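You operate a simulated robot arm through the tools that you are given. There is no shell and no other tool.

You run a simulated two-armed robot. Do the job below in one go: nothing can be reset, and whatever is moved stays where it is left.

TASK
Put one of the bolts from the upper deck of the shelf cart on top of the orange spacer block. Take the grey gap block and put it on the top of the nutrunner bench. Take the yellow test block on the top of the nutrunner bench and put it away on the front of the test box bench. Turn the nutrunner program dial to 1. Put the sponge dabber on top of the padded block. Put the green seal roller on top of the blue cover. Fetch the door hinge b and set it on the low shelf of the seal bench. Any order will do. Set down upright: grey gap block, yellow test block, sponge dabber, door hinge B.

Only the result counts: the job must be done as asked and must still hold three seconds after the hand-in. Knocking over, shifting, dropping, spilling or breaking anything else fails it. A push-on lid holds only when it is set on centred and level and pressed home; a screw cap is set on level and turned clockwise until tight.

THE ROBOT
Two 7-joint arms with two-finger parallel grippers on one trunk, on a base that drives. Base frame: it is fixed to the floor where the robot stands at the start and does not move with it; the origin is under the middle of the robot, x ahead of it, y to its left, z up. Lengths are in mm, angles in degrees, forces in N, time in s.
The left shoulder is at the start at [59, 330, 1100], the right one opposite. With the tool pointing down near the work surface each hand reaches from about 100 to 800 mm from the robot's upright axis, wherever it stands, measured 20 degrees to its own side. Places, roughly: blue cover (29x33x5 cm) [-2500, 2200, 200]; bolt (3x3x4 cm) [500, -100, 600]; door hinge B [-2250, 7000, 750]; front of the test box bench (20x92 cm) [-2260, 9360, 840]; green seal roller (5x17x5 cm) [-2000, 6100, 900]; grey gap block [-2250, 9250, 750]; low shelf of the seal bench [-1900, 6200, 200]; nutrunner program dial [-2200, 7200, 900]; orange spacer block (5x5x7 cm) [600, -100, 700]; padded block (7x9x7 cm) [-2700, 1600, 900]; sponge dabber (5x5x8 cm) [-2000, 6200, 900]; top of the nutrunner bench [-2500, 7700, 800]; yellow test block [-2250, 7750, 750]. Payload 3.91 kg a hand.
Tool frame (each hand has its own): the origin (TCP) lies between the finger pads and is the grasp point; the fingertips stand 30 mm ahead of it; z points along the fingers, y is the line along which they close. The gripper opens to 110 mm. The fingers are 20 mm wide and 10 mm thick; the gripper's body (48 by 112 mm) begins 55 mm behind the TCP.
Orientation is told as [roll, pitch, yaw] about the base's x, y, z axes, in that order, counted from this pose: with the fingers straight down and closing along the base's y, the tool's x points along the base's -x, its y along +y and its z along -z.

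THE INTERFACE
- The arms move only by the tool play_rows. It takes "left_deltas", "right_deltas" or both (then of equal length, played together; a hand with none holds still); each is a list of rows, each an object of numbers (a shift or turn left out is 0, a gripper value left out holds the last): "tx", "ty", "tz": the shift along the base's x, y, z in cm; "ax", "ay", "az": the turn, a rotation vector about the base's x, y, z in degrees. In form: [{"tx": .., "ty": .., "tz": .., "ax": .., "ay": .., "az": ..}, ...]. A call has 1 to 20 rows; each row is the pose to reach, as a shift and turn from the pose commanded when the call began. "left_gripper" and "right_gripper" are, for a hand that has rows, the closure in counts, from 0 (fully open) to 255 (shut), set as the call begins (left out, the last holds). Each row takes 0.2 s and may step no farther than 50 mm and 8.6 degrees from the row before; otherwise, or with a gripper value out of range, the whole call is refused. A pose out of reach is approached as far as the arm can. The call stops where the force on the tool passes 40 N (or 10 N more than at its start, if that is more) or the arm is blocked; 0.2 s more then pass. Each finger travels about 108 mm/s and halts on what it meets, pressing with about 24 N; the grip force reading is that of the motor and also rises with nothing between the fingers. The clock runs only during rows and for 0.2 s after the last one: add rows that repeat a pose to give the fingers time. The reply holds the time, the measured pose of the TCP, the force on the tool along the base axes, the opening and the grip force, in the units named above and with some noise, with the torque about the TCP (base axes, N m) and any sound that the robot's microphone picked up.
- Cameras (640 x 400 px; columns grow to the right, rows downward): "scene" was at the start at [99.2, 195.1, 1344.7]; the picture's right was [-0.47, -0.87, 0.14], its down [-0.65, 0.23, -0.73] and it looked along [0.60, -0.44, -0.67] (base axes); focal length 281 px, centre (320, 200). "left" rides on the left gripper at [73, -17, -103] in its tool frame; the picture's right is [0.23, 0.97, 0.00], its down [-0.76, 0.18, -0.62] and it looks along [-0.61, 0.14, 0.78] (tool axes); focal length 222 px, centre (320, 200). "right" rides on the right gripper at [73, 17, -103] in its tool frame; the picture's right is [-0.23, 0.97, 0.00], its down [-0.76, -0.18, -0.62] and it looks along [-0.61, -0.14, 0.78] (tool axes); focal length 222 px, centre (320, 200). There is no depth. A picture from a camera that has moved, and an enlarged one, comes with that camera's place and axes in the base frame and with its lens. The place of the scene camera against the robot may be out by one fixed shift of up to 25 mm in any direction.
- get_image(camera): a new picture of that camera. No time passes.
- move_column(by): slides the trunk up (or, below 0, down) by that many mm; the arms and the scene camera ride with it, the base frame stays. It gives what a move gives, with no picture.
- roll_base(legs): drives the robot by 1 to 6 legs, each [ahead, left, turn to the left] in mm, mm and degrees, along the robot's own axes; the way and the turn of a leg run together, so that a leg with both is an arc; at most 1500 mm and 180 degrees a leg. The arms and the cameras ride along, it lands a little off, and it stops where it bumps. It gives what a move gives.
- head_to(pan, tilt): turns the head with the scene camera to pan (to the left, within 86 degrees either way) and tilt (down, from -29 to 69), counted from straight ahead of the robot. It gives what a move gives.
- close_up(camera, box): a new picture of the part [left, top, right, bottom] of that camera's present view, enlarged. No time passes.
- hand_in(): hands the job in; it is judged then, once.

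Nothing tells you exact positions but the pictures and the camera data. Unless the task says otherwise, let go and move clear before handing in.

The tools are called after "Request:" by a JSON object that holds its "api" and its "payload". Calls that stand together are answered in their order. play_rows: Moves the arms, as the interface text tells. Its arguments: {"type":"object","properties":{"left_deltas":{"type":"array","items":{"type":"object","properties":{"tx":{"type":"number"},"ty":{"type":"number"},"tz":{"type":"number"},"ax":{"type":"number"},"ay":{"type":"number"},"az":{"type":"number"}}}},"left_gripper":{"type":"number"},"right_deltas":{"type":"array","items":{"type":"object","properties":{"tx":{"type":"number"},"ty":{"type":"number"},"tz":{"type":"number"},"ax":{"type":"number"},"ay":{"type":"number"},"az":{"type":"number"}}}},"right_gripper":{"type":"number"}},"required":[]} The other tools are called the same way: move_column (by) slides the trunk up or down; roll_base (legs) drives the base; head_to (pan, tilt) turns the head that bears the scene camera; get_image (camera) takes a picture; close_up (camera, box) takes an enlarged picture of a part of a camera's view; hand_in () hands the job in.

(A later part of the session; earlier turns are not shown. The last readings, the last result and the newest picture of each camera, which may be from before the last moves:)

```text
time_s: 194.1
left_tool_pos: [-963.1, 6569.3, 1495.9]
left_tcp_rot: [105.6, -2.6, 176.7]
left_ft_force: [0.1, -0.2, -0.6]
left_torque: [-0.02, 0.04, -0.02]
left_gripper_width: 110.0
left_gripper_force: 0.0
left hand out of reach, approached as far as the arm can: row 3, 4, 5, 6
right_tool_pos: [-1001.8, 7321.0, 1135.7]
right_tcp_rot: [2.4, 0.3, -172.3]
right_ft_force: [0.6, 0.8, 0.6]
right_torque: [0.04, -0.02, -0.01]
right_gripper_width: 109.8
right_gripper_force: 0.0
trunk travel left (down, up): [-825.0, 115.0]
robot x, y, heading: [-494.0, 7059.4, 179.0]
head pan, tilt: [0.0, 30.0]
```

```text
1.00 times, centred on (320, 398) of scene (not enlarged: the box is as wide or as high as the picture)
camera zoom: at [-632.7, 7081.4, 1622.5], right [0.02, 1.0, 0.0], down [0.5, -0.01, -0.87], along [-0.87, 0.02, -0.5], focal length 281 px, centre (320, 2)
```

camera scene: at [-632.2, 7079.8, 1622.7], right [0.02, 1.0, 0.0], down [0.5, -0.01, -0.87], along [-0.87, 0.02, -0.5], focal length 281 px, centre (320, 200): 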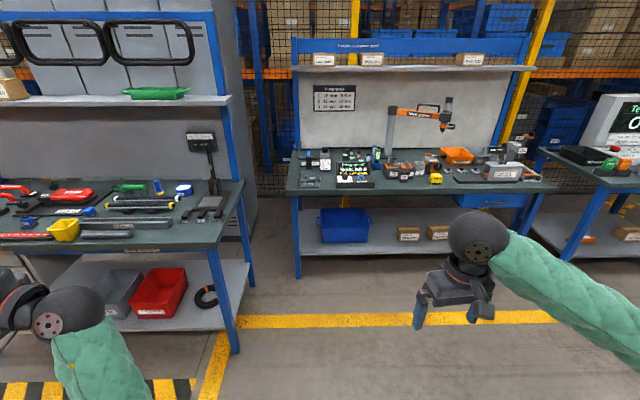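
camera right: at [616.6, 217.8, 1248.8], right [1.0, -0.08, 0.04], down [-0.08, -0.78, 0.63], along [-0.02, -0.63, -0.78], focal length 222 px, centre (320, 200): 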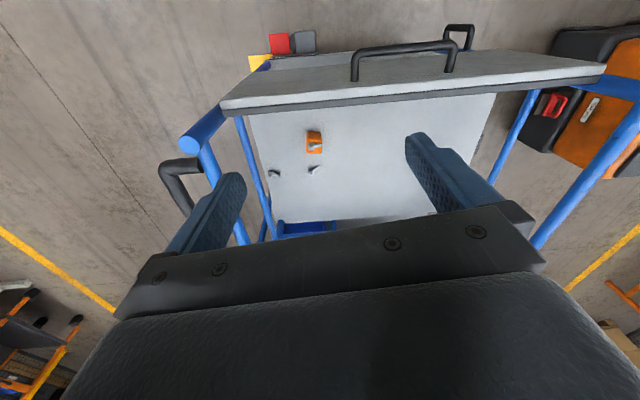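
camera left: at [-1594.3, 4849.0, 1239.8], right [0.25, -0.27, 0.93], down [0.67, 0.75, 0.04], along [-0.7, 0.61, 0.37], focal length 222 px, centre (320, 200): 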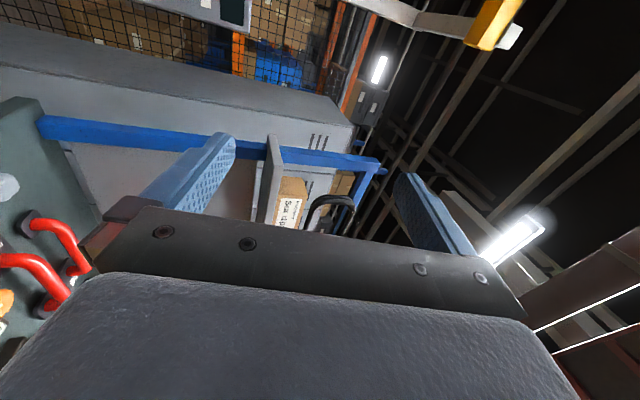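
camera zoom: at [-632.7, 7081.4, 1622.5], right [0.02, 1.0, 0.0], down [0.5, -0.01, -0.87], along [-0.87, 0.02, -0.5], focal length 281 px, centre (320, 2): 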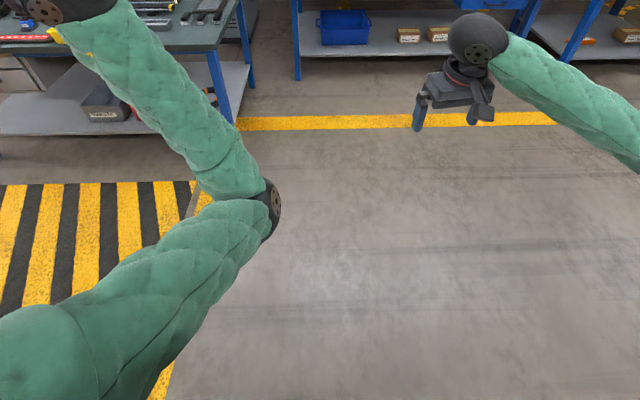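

The left hand is now higher and narrower. I will drive toward the nutrunner bench, stopping short to check the distance.

Request:
{"api": "roll_base", "payload": {"legs": [[1150, -30, 1.0]]}}

Request:
{"api": "head_to", "payload": {"pan": -10, "tilt": 45}}

Request:
{"api": "get_image", "payload": {"camera": "scene"}}

Request:
{"api": "get_image", "payload": {"camera": "right"}}

```text
time_s: 199.9
left_tool_pos: [-2108.9, 6628.5, 1494.7]
left_tcp_rot: [105.5, -2.5, 176.4]
left_ft_force: [-0.1, 1.3, -0.2]
left_torque: [0.03, -0.03, 0.01]
left_gripper_width: 109.7
left_gripper_force: 0.0
right_tool_pos: [-2142.8, 7379.0, 1136.4]
right_tcp_rot: [2.3, 0.4, -172.6]
right_ft_force: [0.3, -0.6, -0.4]
right_torque: [-0.01, 0.0, -0.05]
right_gripper_width: 110.2
right_gripper_force: 0.1
trunk travel left (down, up): [-825.0, 115.0]
robot x, y, heading: [-1635.1, 7114.8, 178.5]
head pan, tilt: [0.0, 30.0]
```

```text
time_s: 200.7
left_tool_pos: [-2107.0, 6629.6, 1495.1]
left_tcp_rot: [105.5, -2.6, 176.4]
left_ft_force: [0.0, -0.3, -0.1]
left_torque: [0.02, 0.02, -0.03]
left_gripper_width: 109.9
left_gripper_force: 0.0
right_tool_pos: [-2144.7, 7380.5, 1136.8]
right_tcp_rot: [2.4, 0.3, -172.5]
right_ft_force: [-0.2, 0.1, 0.4]
right_torque: [-0.01, -0.03, -0.01]
right_gripper_width: 109.8
right_gripper_force: 0.0
trunk travel left (down, up): [-825.0, 115.0]
robot x, y, heading: [-1637.3, 7109.8, 178.3]
head pan, tilt: [-10.0, 45.0]
```

```text
taken
camera scene: at [-1765.0, 7151.6, 1600.1], right [0.2, 0.98, 0.0], down [0.69, -0.14, -0.71], along [-0.69, 0.14, -0.71], focal length 281 px, centre (320, 200)
```

scene: 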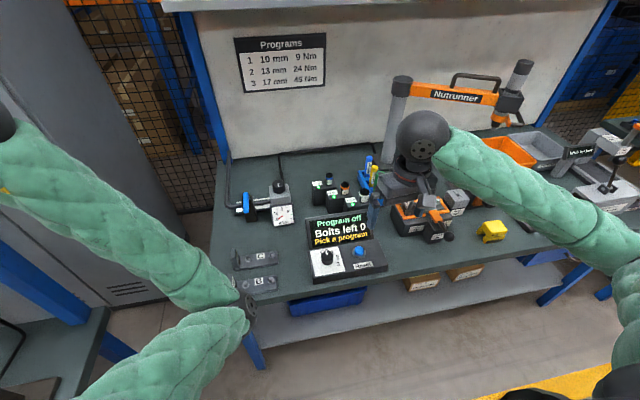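

```text
taken
camera right: at [-2071.2, 7376.8, 1241.7], right [-0.1, -0.99, 0.04], down [-0.78, 0.1, 0.61], along [-0.61, 0.03, -0.79], focal length 222 px, centre (320, 200)
```

right: 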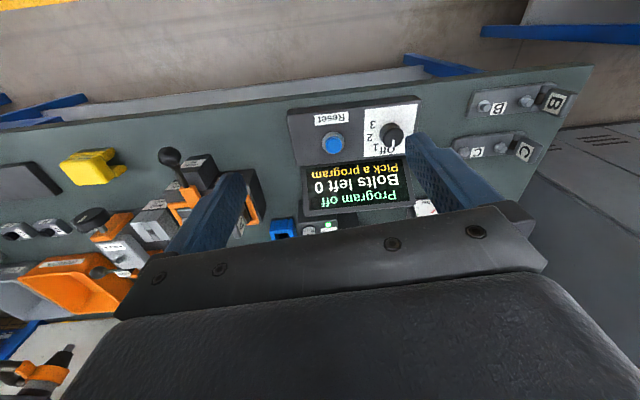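

The bench is in reach range: its front edge is at about x -2200 and the dial near (-2255, 7240). Before closing in I will check what surrounds the left hand.

Request:
{"api": "get_image", "payload": {"camera": "left"}}

Request:
{"api": "close_up", "payload": {"camera": "scene", "box": [0, 0, 4, 400]}}

```text
taken
camera left: at [-2032.3, 6719.2, 1448.2], right [0.29, 0.24, 0.93], down [-0.72, 0.69, 0.04], along [-0.63, -0.68, 0.37], focal length 222 px, centre (320, 200)
```

left: 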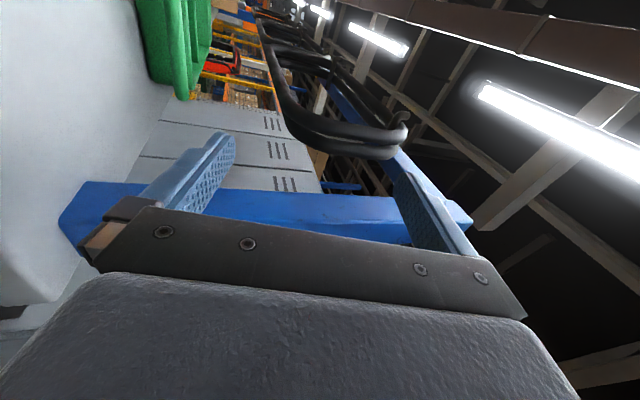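

```text
1.00 times, centred on (2, 200) of scene (not enlarged: the box is as wide or as high as the picture)
camera zoom: at [-1765.0, 7151.6, 1600.1], right [0.2, 0.98, 0.0], down [0.69, -0.14, -0.71], along [-0.69, 0.14, -0.71], focal length 281 px, centre (638, 200)
```

zoom: 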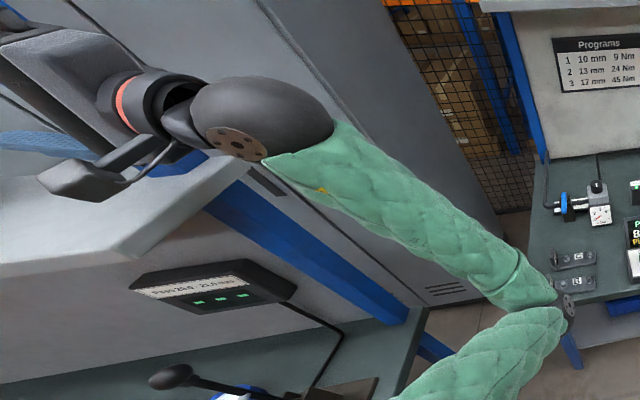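

My left hand hovers over the seal bench's upper shelf next to its frame post. I will slide straight to the right, away from it, before closing in on the nutrunner bench.

Request:
{"api": "roll_base", "payload": {"legs": [[0, -260, 1.5]]}}

Request:
{"api": "get_image", "payload": {"camera": "scene"}}

Request:
{"api": "close_up", "payload": {"camera": "scene", "box": [0, 0, 4, 400]}}

```text
time_s: 202.5
left_tool_pos: [-2094.0, 6880.5, 1495.3]
left_tcp_rot: [105.5, -2.7, 177.7]
left_ft_force: [0.2, -0.1, -1.1]
left_torque: [-0.03, -0.01, 0.02]
left_gripper_width: 110.1
left_gripper_force: 0.0
right_tool_pos: [-2145.5, 7630.8, 1136.8]
right_tcp_rot: [2.3, 0.2, -171.3]
right_ft_force: [-0.1, -0.5, -0.4]
right_torque: [0.04, -0.04, -0.01]
right_gripper_width: 110.1
right_gripper_force: 0.1
trunk travel left (down, up): [-825.0, 115.0]
robot x, y, heading: [-1631.4, 7376.4, 179.4]
head pan, tilt: [-10.0, 45.0]
```

```text
taken
camera scene: at [-1761.2, 7411.0, 1600.1], right [0.18, 0.98, 0.0], down [0.7, -0.13, -0.71], along [-0.7, 0.13, -0.71], focal length 281 px, centre (320, 200)
```

scene: 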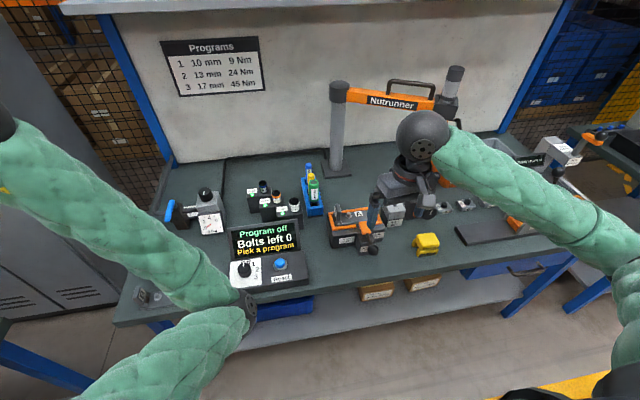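

```text
1.00 times, centred on (2, 200) of scene (not enlarged: the box is as wide or as high as the picture)
camera zoom: at [-1761.2, 7411.0, 1600.1], right [0.18, 0.98, 0.0], down [0.7, -0.13, -0.71], along [-0.7, 0.13, -0.71], focal length 281 px, centre (638, 200)
```

zoom: 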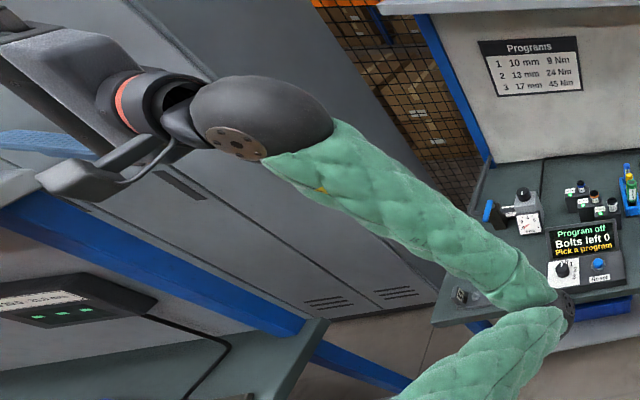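

I will try parking the left arm higher, above everything, to keep it out of the work area.

Request:
{"api": "play_rows", "payload": {"left_deltas": [{"tz": 4}, {"tz": 8}, {"tz": 12}, {"tz": 16}, {"tz": 20}, {"tz": 24}, {"tz": 28}]}}

Request:
{"api": "close_up", "payload": {"camera": "scene", "box": [0, 0, 4, 400]}}

Request:
{"api": "close_up", "payload": {"camera": "scene", "box": [0, 396, 640, 400]}}

```text
time_s: 204.1
left_tool_pos: [-2093.3, 6881.5, 1778.1]
left_tcp_rot: [105.4, -2.6, 177.7]
left_ft_force: [-1.0, 1.2, -0.1]
left_torque: [-0.02, -0.02, -0.01]
left_gripper_width: 109.9
left_gripper_force: 0.1
right_tool_pos: [-2144.2, 7632.3, 1137.4]
right_tcp_rot: [2.3, 0.3, -171.3]
right_ft_force: [-0.1, -0.2, 0.1]
right_torque: [0.01, -0.02, 0.0]
right_gripper_width: 110.0
right_gripper_force: 0.1
trunk travel left (down, up): [-825.0, 115.0]
robot x, y, heading: [-1634.3, 7372.2, 179.8]
head pan, tilt: [-10.0, 45.0]
```

```text
1.00 times, centred on (2, 200) of scene (not enlarged: the box is as wide or as high as the picture)
camera zoom: at [-1760.6, 7410.9, 1600.0], right [0.18, 0.98, 0.0], down [0.7, -0.13, -0.71], along [-0.7, 0.13, -0.71], focal length 281 px, centre (638, 200)
```

zoom: 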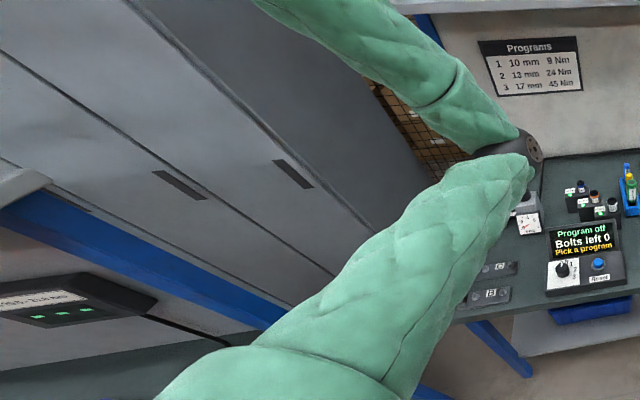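

```text
1.00 times, centred on (320, 398) of scene (not enlarged: the box is as wide or as high as the picture)
camera zoom: at [-1760.6, 7410.9, 1600.0], right [0.18, 0.98, 0.0], down [0.7, -0.13, -0.71], along [-0.7, 0.13, -0.71], focal length 281 px, centre (320, 2)
```

zoom: 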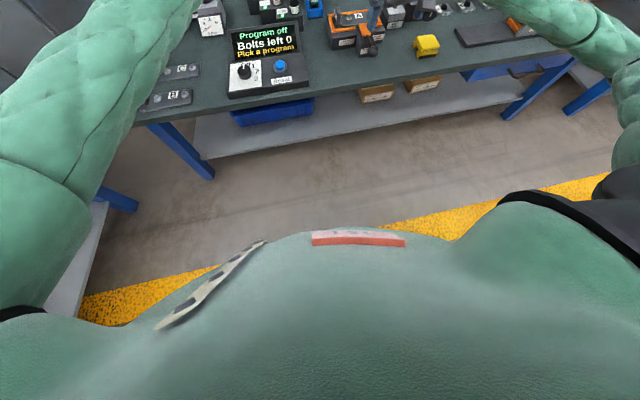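

The left arm now reaches up and out of the way. I will raise it a little more, then move in on the bench.

Request:
{"api": "play_rows", "payload": {"left_deltas": [{"tx": 1, "tz": 4}, {"tx": 2, "tz": 8}, {"tx": 4, "tz": 12}, {"tx": 6, "tz": 16}, {"tx": 8, "tz": 19}]}}

Request:
{"api": "roll_base", "payload": {"legs": [[180, 130, 0.2]]}}

Request:
{"api": "get_image", "payload": {"camera": "scene"}}

Request:
{"api": "get_image", "payload": {"camera": "right"}}

```text
time_s: 205.3
left_tool_pos: [-2014.0, 6883.1, 1966.6]
left_tcp_rot: [105.5, -2.6, 177.7]
left_ft_force: [0.2, 0.0, -0.7]
left_torque: [-0.01, 0.0, -0.02]
left_gripper_width: 110.0
left_gripper_force: 0.0
right_tool_pos: [-2144.2, 7631.3, 1136.5]
right_tcp_rot: [2.3, 0.2, -171.5]
right_ft_force: [0.1, 0.1, -0.7]
right_torque: [0.01, 0.03, -0.02]
right_gripper_width: 109.9
right_gripper_force: 0.0
trunk travel left (down, up): [-825.0, 115.0]
robot x, y, heading: [-1636.3, 7377.5, 179.5]
head pan, tilt: [-10.0, 45.0]
```

```text
time_s: 207.0
left_tool_pos: [-2193.2, 6751.5, 1964.0]
left_tcp_rot: [105.5, -2.6, 177.9]
left_ft_force: [1.1, -0.4, -0.4]
left_torque: [-0.01, 0.0, 0.04]
left_gripper_width: 110.0
left_gripper_force: 0.0
right_tool_pos: [-2325.0, 7498.5, 1136.0]
right_tcp_rot: [2.3, 0.2, -171.1]
right_ft_force: [0.1, -0.4, -0.6]
right_torque: [0.0, -0.01, 0.01]
right_gripper_width: 109.8
right_gripper_force: 0.1
trunk travel left (down, up): [-825.0, 115.0]
robot x, y, heading: [-1814.8, 7240.5, 179.7]
head pan, tilt: [-10.0, 45.0]
```

```text
taken
camera scene: at [-1941.3, 7279.9, 1600.1], right [0.18, 0.98, 0.0], down [0.7, -0.12, -0.71], along [-0.7, 0.12, -0.71], focal length 281 px, centre (320, 200)
```

scene: 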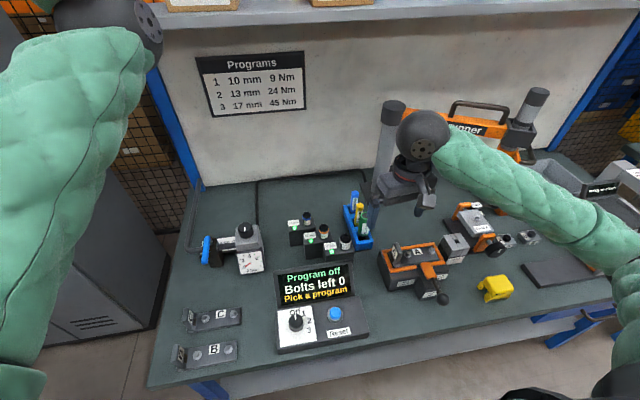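

```text
taken
camera right: at [-2253.5, 7497.5, 1241.8], right [-0.07, -1.0, 0.04], down [-0.79, 0.08, 0.61], along [-0.61, 0.02, -0.79], focal length 222 px, centre (320, 200)
```

right: 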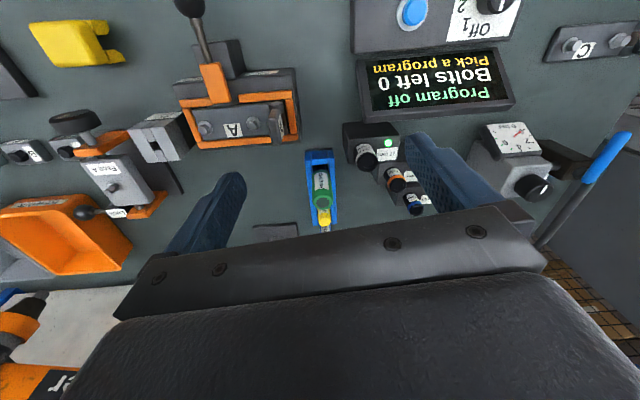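

The bench is right in front of me. I will bring the right hand above the dial at a safe height and look down at it.

Request:
{"api": "play_rows", "payload": {"right_deltas": [{"tx": 1.5, "ty": -4.5}, {"tx": 3, "ty": -9}, {"tx": 4.5, "ty": -13.5}, {"tx": 6, "ty": -18}, {"tx": 7, "ty": -22.5}, {"tx": 7.5, "ty": -26, "tz": -3}, {"tx": 7.5, "ty": -26, "tz": -7}]}}

Request:
{"api": "get_image", "payload": {"camera": "right"}}

Request:
{"api": "get_image", "payload": {"camera": "scene"}}

```text
time_s: 208.6
left_tool_pos: [-2193.6, 6753.4, 1965.6]
left_tcp_rot: [105.6, -2.6, 177.9]
left_ft_force: [-0.4, 0.5, -0.5]
left_torque: [-0.01, -0.02, -0.02]
left_gripper_width: 110.0
left_gripper_force: 0.0
right_tool_pos: [-2250.7, 7241.3, 1067.6]
right_tcp_rot: [2.5, 0.2, -171.1]
right_ft_force: [-0.1, 0.0, 0.7]
right_torque: [0.0, 0.02, 0.02]
right_gripper_width: 110.1
right_gripper_force: 0.1
trunk travel left (down, up): [-825.0, 115.0]
robot x, y, heading: [-1811.3, 7245.0, 180.1]
head pan, tilt: [-10.0, 45.0]
```

```text
taken
camera right: at [-2178.9, 7240.0, 1172.1], right [-0.07, -1.0, 0.04], down [-0.79, 0.08, 0.61], along [-0.61, 0.01, -0.79], focal length 222 px, centre (320, 200)
```

right: 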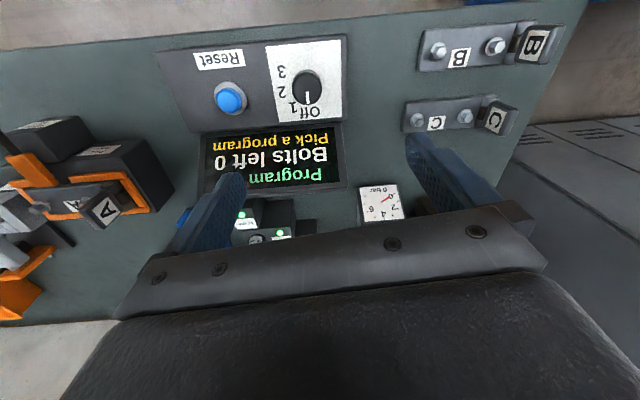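

```text
taken
camera scene: at [-1941.1, 7281.4, 1600.2], right [0.18, 0.98, 0.0], down [0.7, -0.12, -0.71], along [-0.7, 0.12, -0.71], focal length 281 px, centre (320, 200)
```

scene: 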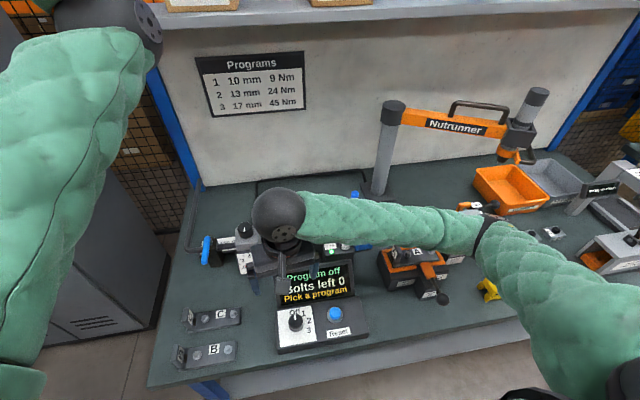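

The dial and its scale are well visible: Off toward the back, then 1, 2, 3 clockwise. I will zoom in for the geometry.

Request:
{"api": "close_up", "payload": {"camera": "right", "box": [255, 45, 355, 135]}}

Request:
{"api": "close_up", "payload": {"camera": "scene", "box": [265, 290, 375, 360]}}

```text
4.44 times, centred on (305, 90) of right
camera zoom: at [-2178.9, 7240.0, 1172.1], right [-0.07, -1.0, 0.04], down [-0.79, 0.08, 0.61], along [-0.61, 0.01, -0.79], focal length 987 px, centre (387, 689)
```

zoom: 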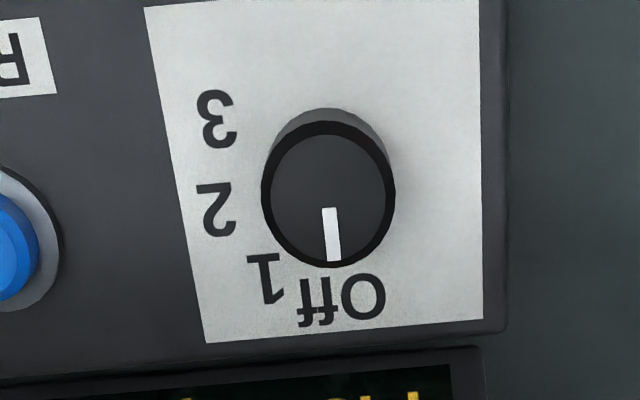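

```text
5.71 times, centred on (320, 325) of scene
camera zoom: at [-1941.1, 7281.4, 1600.2], right [0.18, 0.98, 0.0], down [0.7, -0.12, -0.71], along [-0.7, 0.12, -0.71], focal length 1606 px, centre (320, -514)
```

zoom: 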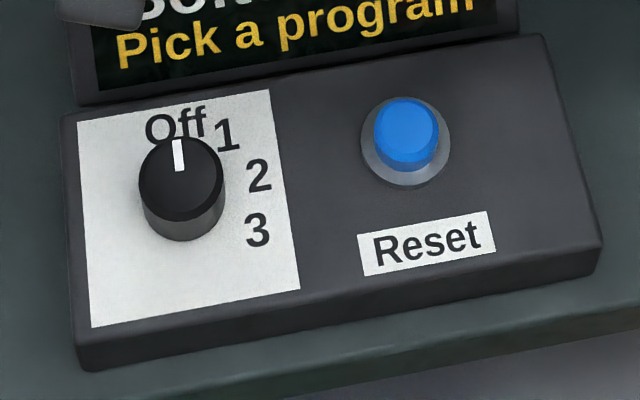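

The dial centre is near (-2243, 7248), with 1 about 40 degrees clockwise from Off. I will centre above it, pre-turn the hand, and lower partway.

Request:
{"api": "play_rows", "payload": {"right_deltas": [{"tx": 0.4, "ty": 0.4, "tz": -4, "az": 5}, {"tx": 0.8, "ty": 0.7, "tz": -8, "az": 11}, {"tx": 0.8, "ty": 0.7, "tz": -12, "az": 11}, {"tx": 0.8, "ty": 0.7, "tz": -14, "az": 11}]}}

Request:
{"api": "get_image", "payload": {"camera": "right"}}

```text
time_s: 209.6
left_tool_pos: [-2193.6, 6750.7, 1966.3]
left_tcp_rot: [105.5, -2.6, 178.0]
left_ft_force: [-0.4, 0.1, 0.1]
left_torque: [0.0, -0.01, -0.02]
left_gripper_width: 110.1
left_gripper_force: 0.1
right_tool_pos: [-2240.4, 7246.4, 925.7]
right_tcp_rot: [2.3, 0.2, -160.1]
right_ft_force: [0.0, 0.0, -0.5]
right_torque: [0.01, -0.01, 0.01]
right_gripper_width: 109.9
right_gripper_force: 0.1
trunk travel left (down, up): [-825.0, 115.0]
robot x, y, heading: [-1811.3, 7247.2, 179.8]
head pan, tilt: [-10.0, 45.0]
```

```text
taken
camera right: at [-2170.9, 7258.3, 1030.5], right [0.12, -0.99, 0.04], down [-0.79, -0.07, 0.61], along [-0.61, -0.1, -0.79], focal length 222 px, centre (320, 200)
```

right: 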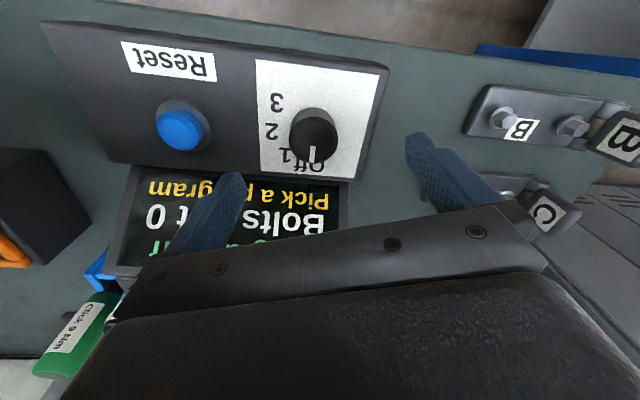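

The dial's top centre triangulates to (-2249, 7247, 823). I will lower to just above it and check the alignment.

Request:
{"api": "play_rows", "payload": {"right_deltas": [{"tx": -0.5, "ty": 0.1, "tz": -3.5}, {"tx": -0.8, "ty": 0.1, "tz": -6.5}]}}

Request:
{"api": "get_image", "payload": {"camera": "right"}}

Request:
{"api": "get_image", "payload": {"camera": "scene"}}

```text
time_s: 210.2
left_tool_pos: [-2192.6, 6750.5, 1966.5]
left_tcp_rot: [105.4, -2.6, 177.9]
left_ft_force: [0.3, 0.5, 0.1]
left_torque: [-0.01, 0.0, -0.04]
left_gripper_width: 110.1
left_gripper_force: 0.0
right_tool_pos: [-2246.7, 7247.1, 873.2]
right_tcp_rot: [2.2, 0.1, -160.2]
right_ft_force: [6.8, 3.7, 9.4]
right_torque: [0.71, -0.05, -0.57]
right_gripper_width: 110.0
right_gripper_force: 0.0
trunk travel left (down, up): [-825.0, 115.0]
robot x, y, heading: [-1813.2, 7243.6, 179.9]
head pan, tilt: [-10.0, 45.0]
stopped in row 2 (right hand): the force on the tool passed its limit at 90 N (the readings are from after the stop); the commanded pose is now the measured one
```

```text
taken
camera right: at [-2175.9, 7259.3, 977.6], right [0.12, -0.99, 0.04], down [-0.79, -0.07, 0.61], along [-0.61, -0.1, -0.79], focal length 222 px, centre (320, 200)
```

right: 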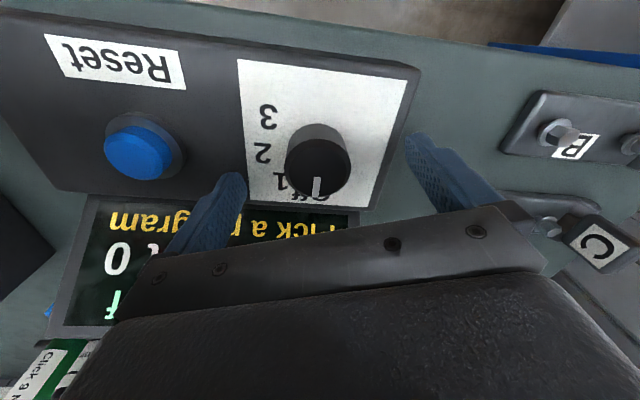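

```text
taken
camera scene: at [-1939.9, 7280.1, 1600.2], right [0.18, 0.98, 0.0], down [0.7, -0.12, -0.71], along [-0.7, 0.12, -0.71], focal length 281 px, centre (320, 200)
```

scene: 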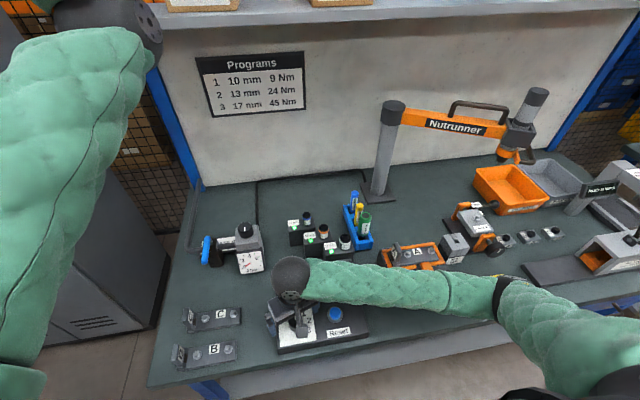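

The wide-open finger touched the display. I will rise, close the fingers to just over the dial's width, and lower again.

Request:
{"api": "play_rows", "payload": {"right_deltas": [{"tz": 2}, {"tz": 4}, {"tx": 0.4, "tz": 4}, {"tx": 0.4, "tz": 4}], "right_gripper": 115}}

Request:
{"api": "get_image", "payload": {"camera": "right"}}

```text
time_s: 211.2
left_tool_pos: [-2193.6, 6750.6, 1965.0]
left_tcp_rot: [105.5, -2.5, 177.8]
left_ft_force: [0.3, 0.3, -0.6]
left_torque: [0.0, -0.02, -0.01]
left_gripper_width: 110.2
left_gripper_force: 0.0
right_tool_pos: [-2244.0, 7244.7, 912.0]
right_tcp_rot: [2.3, 0.1, -160.3]
right_ft_force: [-0.5, -0.9, -0.7]
right_torque: [0.01, 0.05, 0.0]
right_gripper_width: 60.2
right_gripper_force: 0.0
trunk travel left (down, up): [-825.0, 115.0]
robot x, y, heading: [-1813.0, 7245.3, 179.8]
head pan, tilt: [-10.0, 45.0]
```

```text
taken
camera right: at [-2172.3, 7258.6, 1017.1], right [0.12, -0.99, 0.04], down [-0.79, -0.07, 0.61], along [-0.61, -0.1, -0.79], focal length 222 px, centre (320, 200)
```

right: 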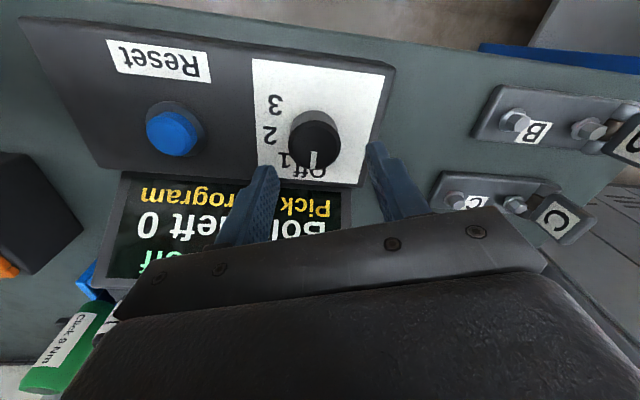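

The dial still points to Off. With the narrower opening I will lower over it in steps.

Request:
{"api": "play_rows", "payload": {"right_deltas": [{"tx": -0.3, "ty": 0.15, "tz": -3}, {"tx": -0.3, "ty": 0.15, "tz": -5.5}]}}

Request:
{"api": "get_image", "payload": {"camera": "right"}}

Request:
{"api": "close_up", "payload": {"camera": "scene", "box": [240, 240, 380, 360]}}

```text
time_s: 211.8
left_tool_pos: [-2191.8, 6751.4, 1965.4]
left_tcp_rot: [105.5, -2.5, 177.9]
left_ft_force: [1.1, 0.9, 0.1]
left_torque: [-0.04, -0.02, -0.01]
left_gripper_width: 110.2
left_gripper_force: 0.0
right_tool_pos: [-2246.7, 7248.8, 871.5]
right_tcp_rot: [2.4, 0.0, -160.1]
right_ft_force: [10.0, 5.0, 12.3]
right_torque: [0.64, -0.19, -0.5]
right_gripper_width: 60.8
right_gripper_force: 0.7
trunk travel left (down, up): [-825.0, 115.0]
robot x, y, heading: [-1813.8, 7248.2, 179.7]
head pan, tilt: [-10.0, 45.0]
stopped in row 2 (right hand): the force on the tool passed its limit at 88 N (the readings are from after the stop); the commanded pose is now the measured one
```

```text
taken
camera right: at [-2174.3, 7261.5, 976.5], right [0.12, -0.99, 0.04], down [-0.78, -0.07, 0.62], along [-0.61, -0.1, -0.79], focal length 222 px, centre (320, 200)
```

right: 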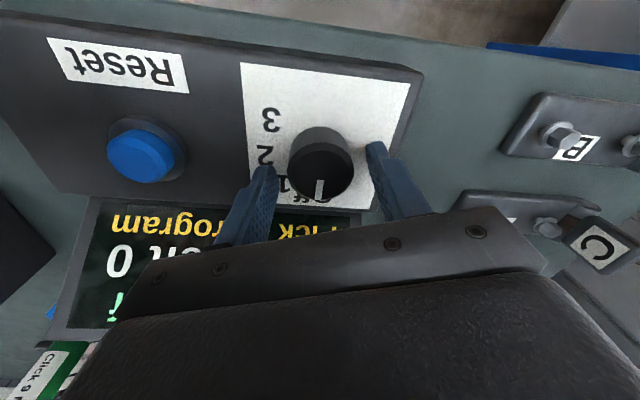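

```text
3.33 times, centred on (310, 300) of scene
camera zoom: at [-1939.6, 7280.1, 1600.3], right [0.18, 0.98, 0.0], down [0.7, -0.12, -0.71], along [-0.7, 0.12, -0.71], focal length 937 px, centre (353, -133)
```

zoom: 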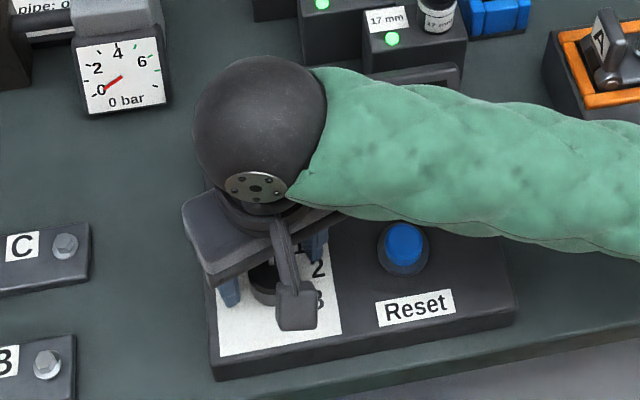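

The fingertips already straddle the dial, whose top is at about z 858; one tip just touches the display's lower frame. I will ease forward 4 mm and up 3 mm, then close on the dial.

Request:
{"api": "play_rows", "payload": {"right_deltas": [{"tx": 0.4, "tz": 0.3}, {"tx": 0.4, "tz": 0.3}]}}

Request:
{"api": "play_rows", "payload": {"right_deltas": [{"tz": 0}, {"tz": 0}, {"tz": 0}, {"tz": 0}], "right_gripper": 255}}

Request:
{"api": "get_image", "payload": {"camera": "right"}}

```text
time_s: 212.4
left_tool_pos: [-2194.0, 6752.0, 1964.7]
left_tcp_rot: [105.6, -2.5, 177.7]
left_ft_force: [-0.3, 0.4, -0.4]
left_torque: [-0.03, 0.01, 0.0]
left_gripper_width: 109.7
left_gripper_force: 0.0
right_tool_pos: [-2243.8, 7248.4, 873.9]
right_tcp_rot: [2.4, 0.0, -160.3]
right_ft_force: [-0.5, 0.3, 0.9]
right_torque: [0.02, 0.01, 0.03]
right_gripper_width: 60.3
right_gripper_force: 0.0
trunk travel left (down, up): [-825.0, 115.0]
robot x, y, heading: [-1812.5, 7244.7, 179.9]
head pan, tilt: [-10.0, 45.0]
```

```text
time_s: 213.4
left_tool_pos: [-2194.2, 6748.5, 1965.5]
left_tcp_rot: [105.4, -2.5, 177.8]
left_ft_force: [1.3, 0.2, -0.5]
left_torque: [-0.03, -0.04, -0.01]
left_gripper_width: 109.9
left_gripper_force: 0.1
right_tool_pos: [-2242.6, 7247.6, 874.5]
right_tcp_rot: [2.4, -0.1, -160.0]
right_ft_force: [-0.3, -8.0, -2.5]
right_torque: [0.74, 0.42, -0.02]
right_gripper_width: 38.4
right_gripper_force: 44.3
trunk travel left (down, up): [-825.0, 115.0]
robot x, y, heading: [-1811.0, 7245.3, 179.9]
head pan, tilt: [-10.0, 45.0]
```

```text
taken
camera right: at [-2171.7, 7260.7, 978.8], right [0.12, -0.99, 0.04], down [-0.78, -0.07, 0.62], along [-0.61, -0.1, -0.79], focal length 222 px, centre (320, 200)
```

right: 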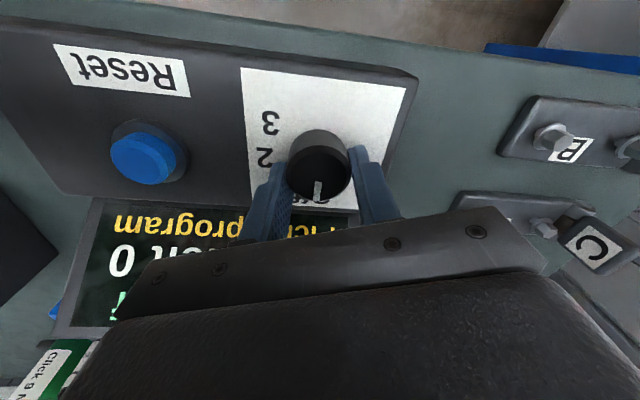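

The dial is gripped (38 mm across). I will turn it clockwise by about 42 degrees.

Request:
{"api": "play_rows", "payload": {"right_deltas": [{"az": -7}, {"az": -14}, {"az": -21}, {"az": -28}, {"az": -35}, {"az": -42}, {"az": -42}]}}

Request:
{"api": "get_image", "payload": {"camera": "right"}}

Request:
{"api": "get_image", "payload": {"camera": "scene"}}

```text
time_s: 215.0
left_tool_pos: [-2193.4, 6755.8, 1965.7]
left_tcp_rot: [105.6, -2.7, 177.9]
left_ft_force: [0.7, -0.6, -1.1]
left_torque: [0.02, 0.0, -0.01]
left_gripper_width: 110.1
left_gripper_force: 0.0
right_tool_pos: [-2242.1, 7251.4, 873.8]
right_tcp_rot: [2.4, -0.1, 157.8]
right_ft_force: [5.7, 36.0, 8.0]
right_torque: [1.96, -0.11, 0.18]
right_gripper_width: 38.3
right_gripper_force: 44.8
trunk travel left (down, up): [-825.0, 115.0]
robot x, y, heading: [-1814.9, 7244.6, 179.7]
head pan, tilt: [-10.0, 45.0]
```

```text
taken
camera right: at [-2181.3, 7212.3, 978.6], right [-0.58, -0.81, 0.04], down [-0.63, 0.48, 0.62], along [-0.52, 0.33, -0.79], focal length 222 px, centre (320, 200)
```

right: 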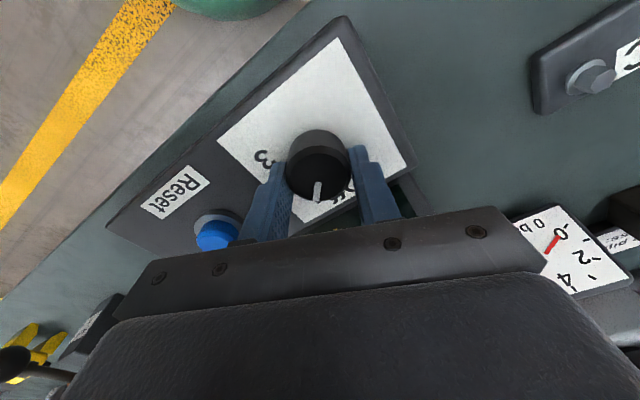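

```text
taken
camera scene: at [-1940.4, 7283.1, 1600.1], right [0.18, 0.98, 0.0], down [0.7, -0.13, -0.71], along [-0.7, 0.12, -0.71], focal length 281 px, centre (320, 200)
```

scene: 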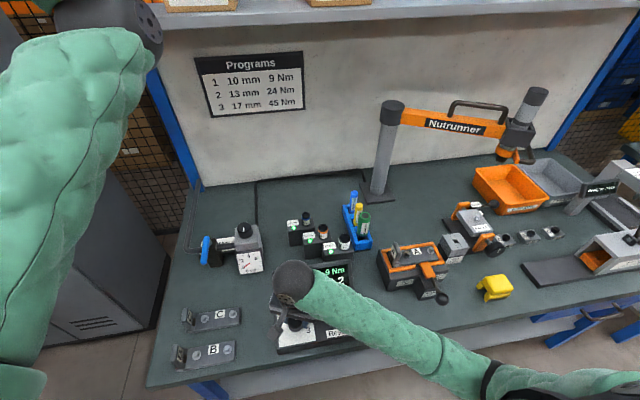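

The display now shows "9 Nm", which is program 1. I will release the dial gently and rise straight up.

Request:
{"api": "play_rows", "payload": {"right_deltas": [{"ty": -0.2}, {"ty": -0.2}, {"ty": -0.2}], "right_gripper": 120}}

Request:
{"api": "play_rows", "payload": {"right_deltas": [{"tz": 2}, {"tz": 5}, {"tz": 9}, {"tz": 13}, {"tz": 17}]}}

Request:
{"api": "close_up", "payload": {"camera": "scene", "box": [240, 240, 400, 360]}}

Request:
{"api": "get_image", "payload": {"camera": "right"}}

```text
time_s: 215.8
left_tool_pos: [-2194.8, 6749.1, 1964.5]
left_tcp_rot: [105.4, -2.5, 177.8]
left_ft_force: [0.6, 0.0, 0.2]
left_torque: [0.01, -0.01, 0.03]
left_gripper_width: 109.9
left_gripper_force: 0.0
right_tool_pos: [-2243.6, 7245.4, 873.5]
right_tcp_rot: [2.4, -0.2, 157.9]
right_ft_force: [0.4, 0.7, -0.2]
right_torque: [0.02, 0.0, 0.0]
right_gripper_width: 58.3
right_gripper_force: 0.0
trunk travel left (down, up): [-825.0, 115.0]
robot x, y, heading: [-1813.4, 7244.0, 179.7]
head pan, tilt: [-10.0, 45.0]
```

```text
time_s: 217.0
left_tool_pos: [-2196.1, 6750.8, 1964.7]
left_tcp_rot: [105.5, -2.4, 177.9]
left_ft_force: [-1.8, -0.6, -1.0]
left_torque: [-0.02, -0.02, -0.02]
left_gripper_width: 110.0
left_gripper_force: 0.1
right_tool_pos: [-2245.3, 7246.3, 1044.1]
right_tcp_rot: [2.4, 0.0, 157.7]
right_ft_force: [-0.8, -0.1, -1.4]
right_torque: [-0.02, -0.01, -0.02]
right_gripper_width: 58.2
right_gripper_force: 0.2
trunk travel left (down, up): [-825.0, 115.0]
robot x, y, heading: [-1812.7, 7248.4, 179.6]
head pan, tilt: [-10.0, 45.0]
```

```text
3.33 times, centred on (320, 300) of scene
camera zoom: at [-1942.3, 7279.4, 1599.8], right [0.18, 0.98, 0.0], down [0.7, -0.12, -0.71], along [-0.7, 0.12, -0.71], focal length 937 px, centre (320, -133)
```

zoom: 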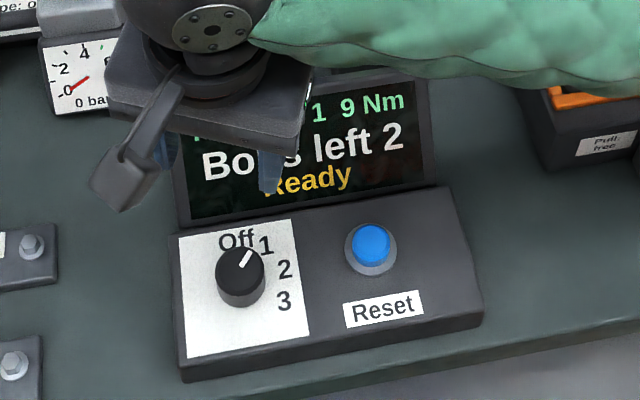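

```text
taken
camera right: at [-2184.2, 7206.9, 1149.1], right [-0.58, -0.82, 0.04], down [-0.63, 0.48, 0.62], along [-0.52, 0.33, -0.79], focal length 222 px, centre (320, 200)
```

right: 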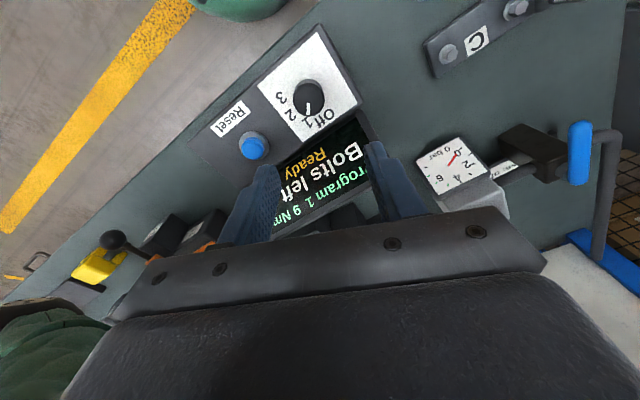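

The display reads "Program 1 9 Nm, Bolts left 2, Ready": the dial is done. Next is the yellow pinch-test block, near (-2246, 7850). I will square the hand and slide the base right along the bench.

Request:
{"api": "play_rows", "payload": {"right_deltas": [{"tx": 1, "tz": 1, "az": 7}, {"tx": 2, "tz": 2, "az": 14}, {"tx": 3, "tz": 3, "az": 22}], "right_gripper": 0}}

Request:
{"api": "roll_base", "payload": {"legs": [[0, -480, 0.3]]}}

Request:
{"api": "get_image", "payload": {"camera": "right"}}

Request:
{"api": "get_image", "payload": {"camera": "scene"}}

```text
time_s: 217.8
left_tool_pos: [-2195.7, 6751.1, 1964.4]
left_tcp_rot: [105.5, -2.5, 177.8]
left_ft_force: [0.3, 0.2, 0.3]
left_torque: [0.03, 0.01, 0.02]
left_gripper_width: 109.9
left_gripper_force: 0.0
right_tool_pos: [-2214.2, 7244.9, 1074.8]
right_tcp_rot: [2.4, -0.1, 179.8]
right_ft_force: [0.0, 0.0, 0.3]
right_torque: [0.02, 0.04, 0.01]
right_gripper_width: 110.0
right_gripper_force: 0.0
trunk travel left (down, up): [-825.0, 115.0]
robot x, y, heading: [-1817.6, 7243.4, 179.9]
head pan, tilt: [-10.0, 45.0]
```

```text
time_s: 220.7
left_tool_pos: [-2192.0, 7229.2, 1965.7]
left_tcp_rot: [105.5, -2.5, 178.7]
left_ft_force: [0.1, 0.3, 0.5]
left_torque: [0.02, -0.01, 0.03]
left_gripper_width: 110.1
left_gripper_force: 0.1
right_tool_pos: [-2217.4, 7724.7, 1074.9]
right_tcp_rot: [2.4, -0.2, -179.2]
right_ft_force: [-0.1, 0.1, 0.3]
right_torque: [-0.01, 0.0, 0.03]
right_gripper_width: 110.1
right_gripper_force: 0.0
trunk travel left (down, up): [-825.0, 115.0]
robot x, y, heading: [-1814.8, 7726.5, -179.7]
head pan, tilt: [-10.0, 45.0]
```

```text
taken
camera right: at [-2145.0, 7711.6, 1180.0], right [-0.22, -0.98, 0.04], down [-0.76, 0.19, 0.62], along [-0.61, 0.1, -0.79], focal length 222 px, centre (320, 200)
```

right: 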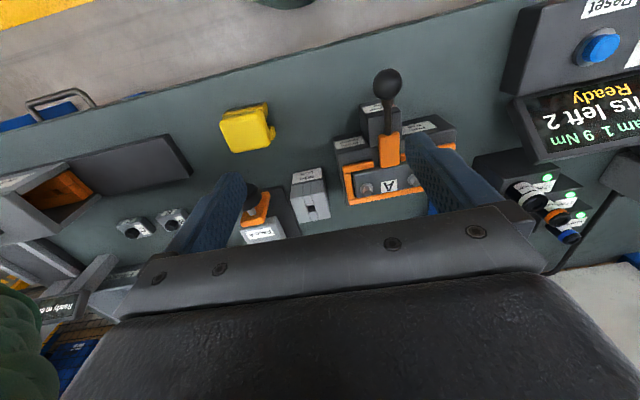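

```text
taken
camera scene: at [-1944.4, 7762.0, 1600.0], right [0.16, 0.99, 0.0], down [0.7, -0.11, -0.71], along [-0.7, 0.11, -0.71], focal length 281 px, centre (320, 200)
```

scene: 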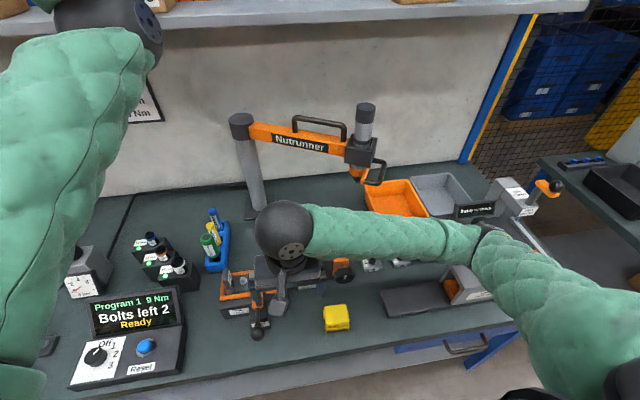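

The yellow block is in view at about (-2251, 7841). I will zoom in to see how to grasp it.

Request:
{"api": "close_up", "payload": {"camera": "right", "box": [200, 85, 300, 165]}}

Request:
{"api": "close_up", "payload": {"camera": "scene", "box": [300, 290, 380, 340]}}

```text
5.00 times, centred on (250, 125) of right
camera zoom: at [-2145.0, 7711.6, 1180.0], right [-0.22, -0.98, 0.04], down [-0.76, 0.19, 0.62], along [-0.61, 0.1, -0.79], focal length 1111 px, centre (670, 575)
```

zoom: 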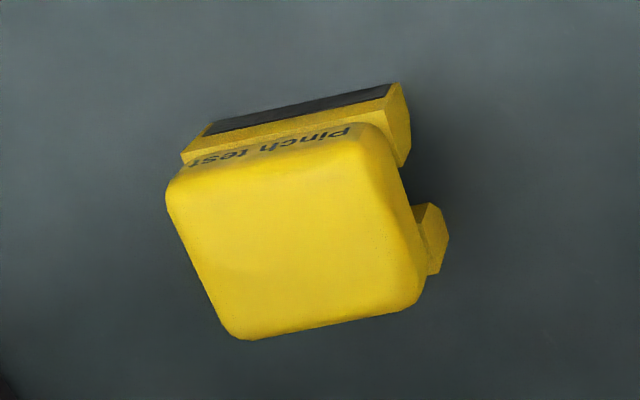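

```text
8.00 times, centred on (340, 315) of scene
camera zoom: at [-1944.4, 7762.0, 1600.0], right [0.16, 0.99, 0.0], down [0.7, -0.11, -0.71], along [-0.7, 0.11, -0.71], focal length 2249 px, centre (160, -720)
```

zoom: 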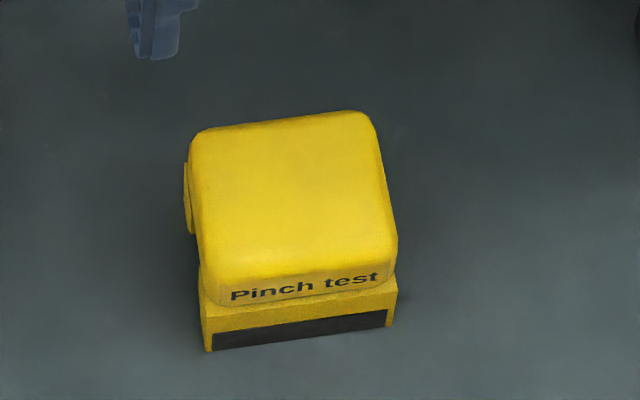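

The block's cap is about 61 mm across along y and squared with the bench. I will bring the open hand above it and look down.

Request:
{"api": "play_rows", "payload": {"right_deltas": [{"tx": -1, "ty": 4}, {"tx": -2, "ty": 8, "tz": -3}, {"tx": -3.5, "ty": 11.6, "tz": -6}, {"tx": -3.5, "ty": 11.6, "tz": -10}, {"tx": -3.5, "ty": 11.6, "tz": -12}]}}

Request:
{"api": "get_image", "payload": {"camera": "right"}}

Request:
{"api": "close_up", "payload": {"camera": "scene", "box": [270, 200, 420, 350]}}

```text
refused: row 2 steps farther than a row can; nothing moved
```

```text
taken
camera right: at [-2145.0, 7711.6, 1180.0], right [-0.22, -0.98, 0.04], down [-0.76, 0.19, 0.62], along [-0.61, 0.1, -0.79], focal length 222 px, centre (320, 200)
```

right: 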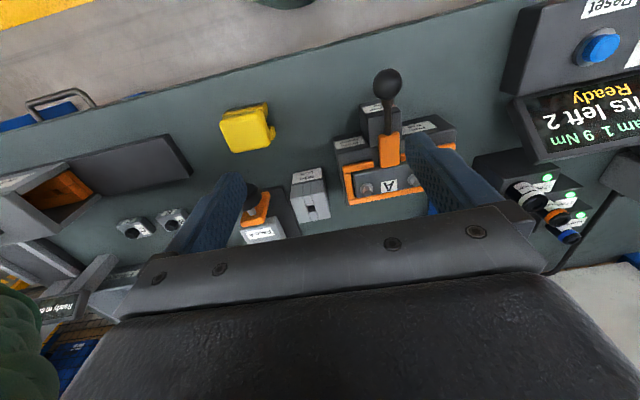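

```text
2.67 times, centred on (345, 275) of scene
camera zoom: at [-1944.4, 7762.0, 1600.0], right [0.16, 0.99, 0.0], down [0.7, -0.11, -0.71], along [-0.7, 0.11, -0.71], focal length 750 px, centre (253, 0)
```

zoom: 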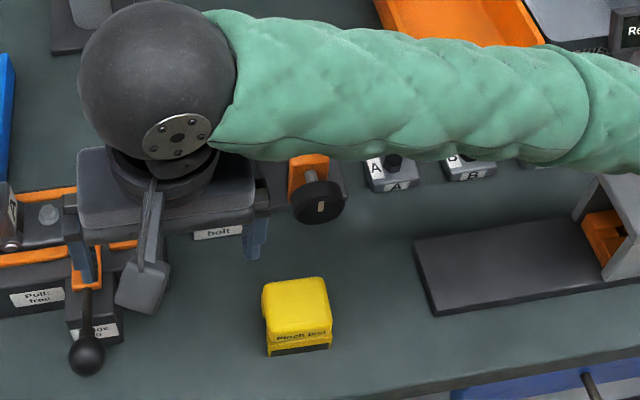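

Steps were too long; I will repeat with shorter ones.

Request:
{"api": "play_rows", "payload": {"right_deltas": [{"tx": -1, "ty": 4}, {"tx": -2, "ty": 8}, {"tx": -3.5, "ty": 11.6, "tz": -2}, {"tx": -3.5, "ty": 11.6, "tz": -6}, {"tx": -3.5, "ty": 11.6, "tz": -10}, {"tx": -3.5, "ty": 11.6, "tz": -12}]}}

Request:
{"api": "get_image", "payload": {"camera": "right"}}

Request:
{"api": "close_up", "payload": {"camera": "right", "box": [250, 60, 390, 170]}}

```text
time_s: 222.1
left_tool_pos: [-2189.2, 7227.1, 1965.9]
left_tcp_rot: [105.4, -2.6, 178.8]
left_ft_force: [-0.7, -0.1, 0.3]
left_torque: [-0.04, -0.01, -0.01]
left_gripper_width: 110.1
left_gripper_force: 0.1
right_tool_pos: [-2251.0, 7839.6, 955.9]
right_tcp_rot: [2.3, -0.1, -179.4]
right_ft_force: [0.0, 0.7, 0.5]
right_torque: [0.03, -0.01, 0.01]
right_gripper_width: 109.9
right_gripper_force: 0.1
trunk travel left (down, up): [-825.0, 115.0]
robot x, y, heading: [-1814.9, 7731.2, -179.3]
head pan, tilt: [-10.0, 45.0]
```

```text
taken
camera right: at [-2178.6, 7827.5, 1059.7], right [-0.22, -0.98, 0.04], down [-0.76, 0.19, 0.62], along [-0.61, 0.1, -0.79], focal length 222 px, centre (320, 200)
```

right: 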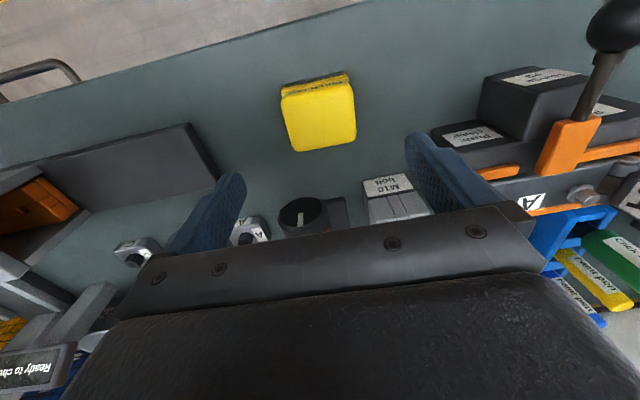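

```text
3.64 times, centred on (320, 115) of right
camera zoom: at [-2178.6, 7827.5, 1059.7], right [-0.22, -0.98, 0.04], down [-0.76, 0.19, 0.62], along [-0.61, 0.1, -0.79], focal length 808 px, centre (320, 509)
```

zoom: 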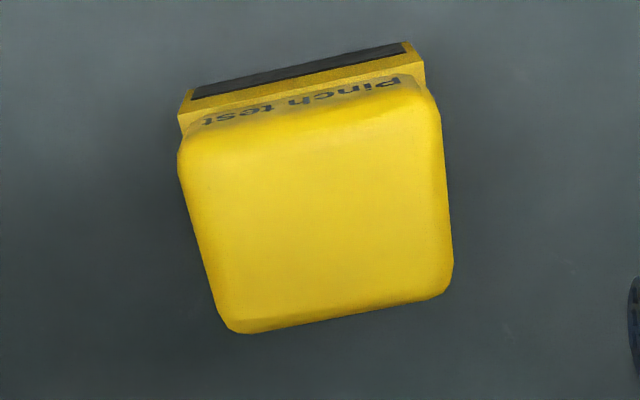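

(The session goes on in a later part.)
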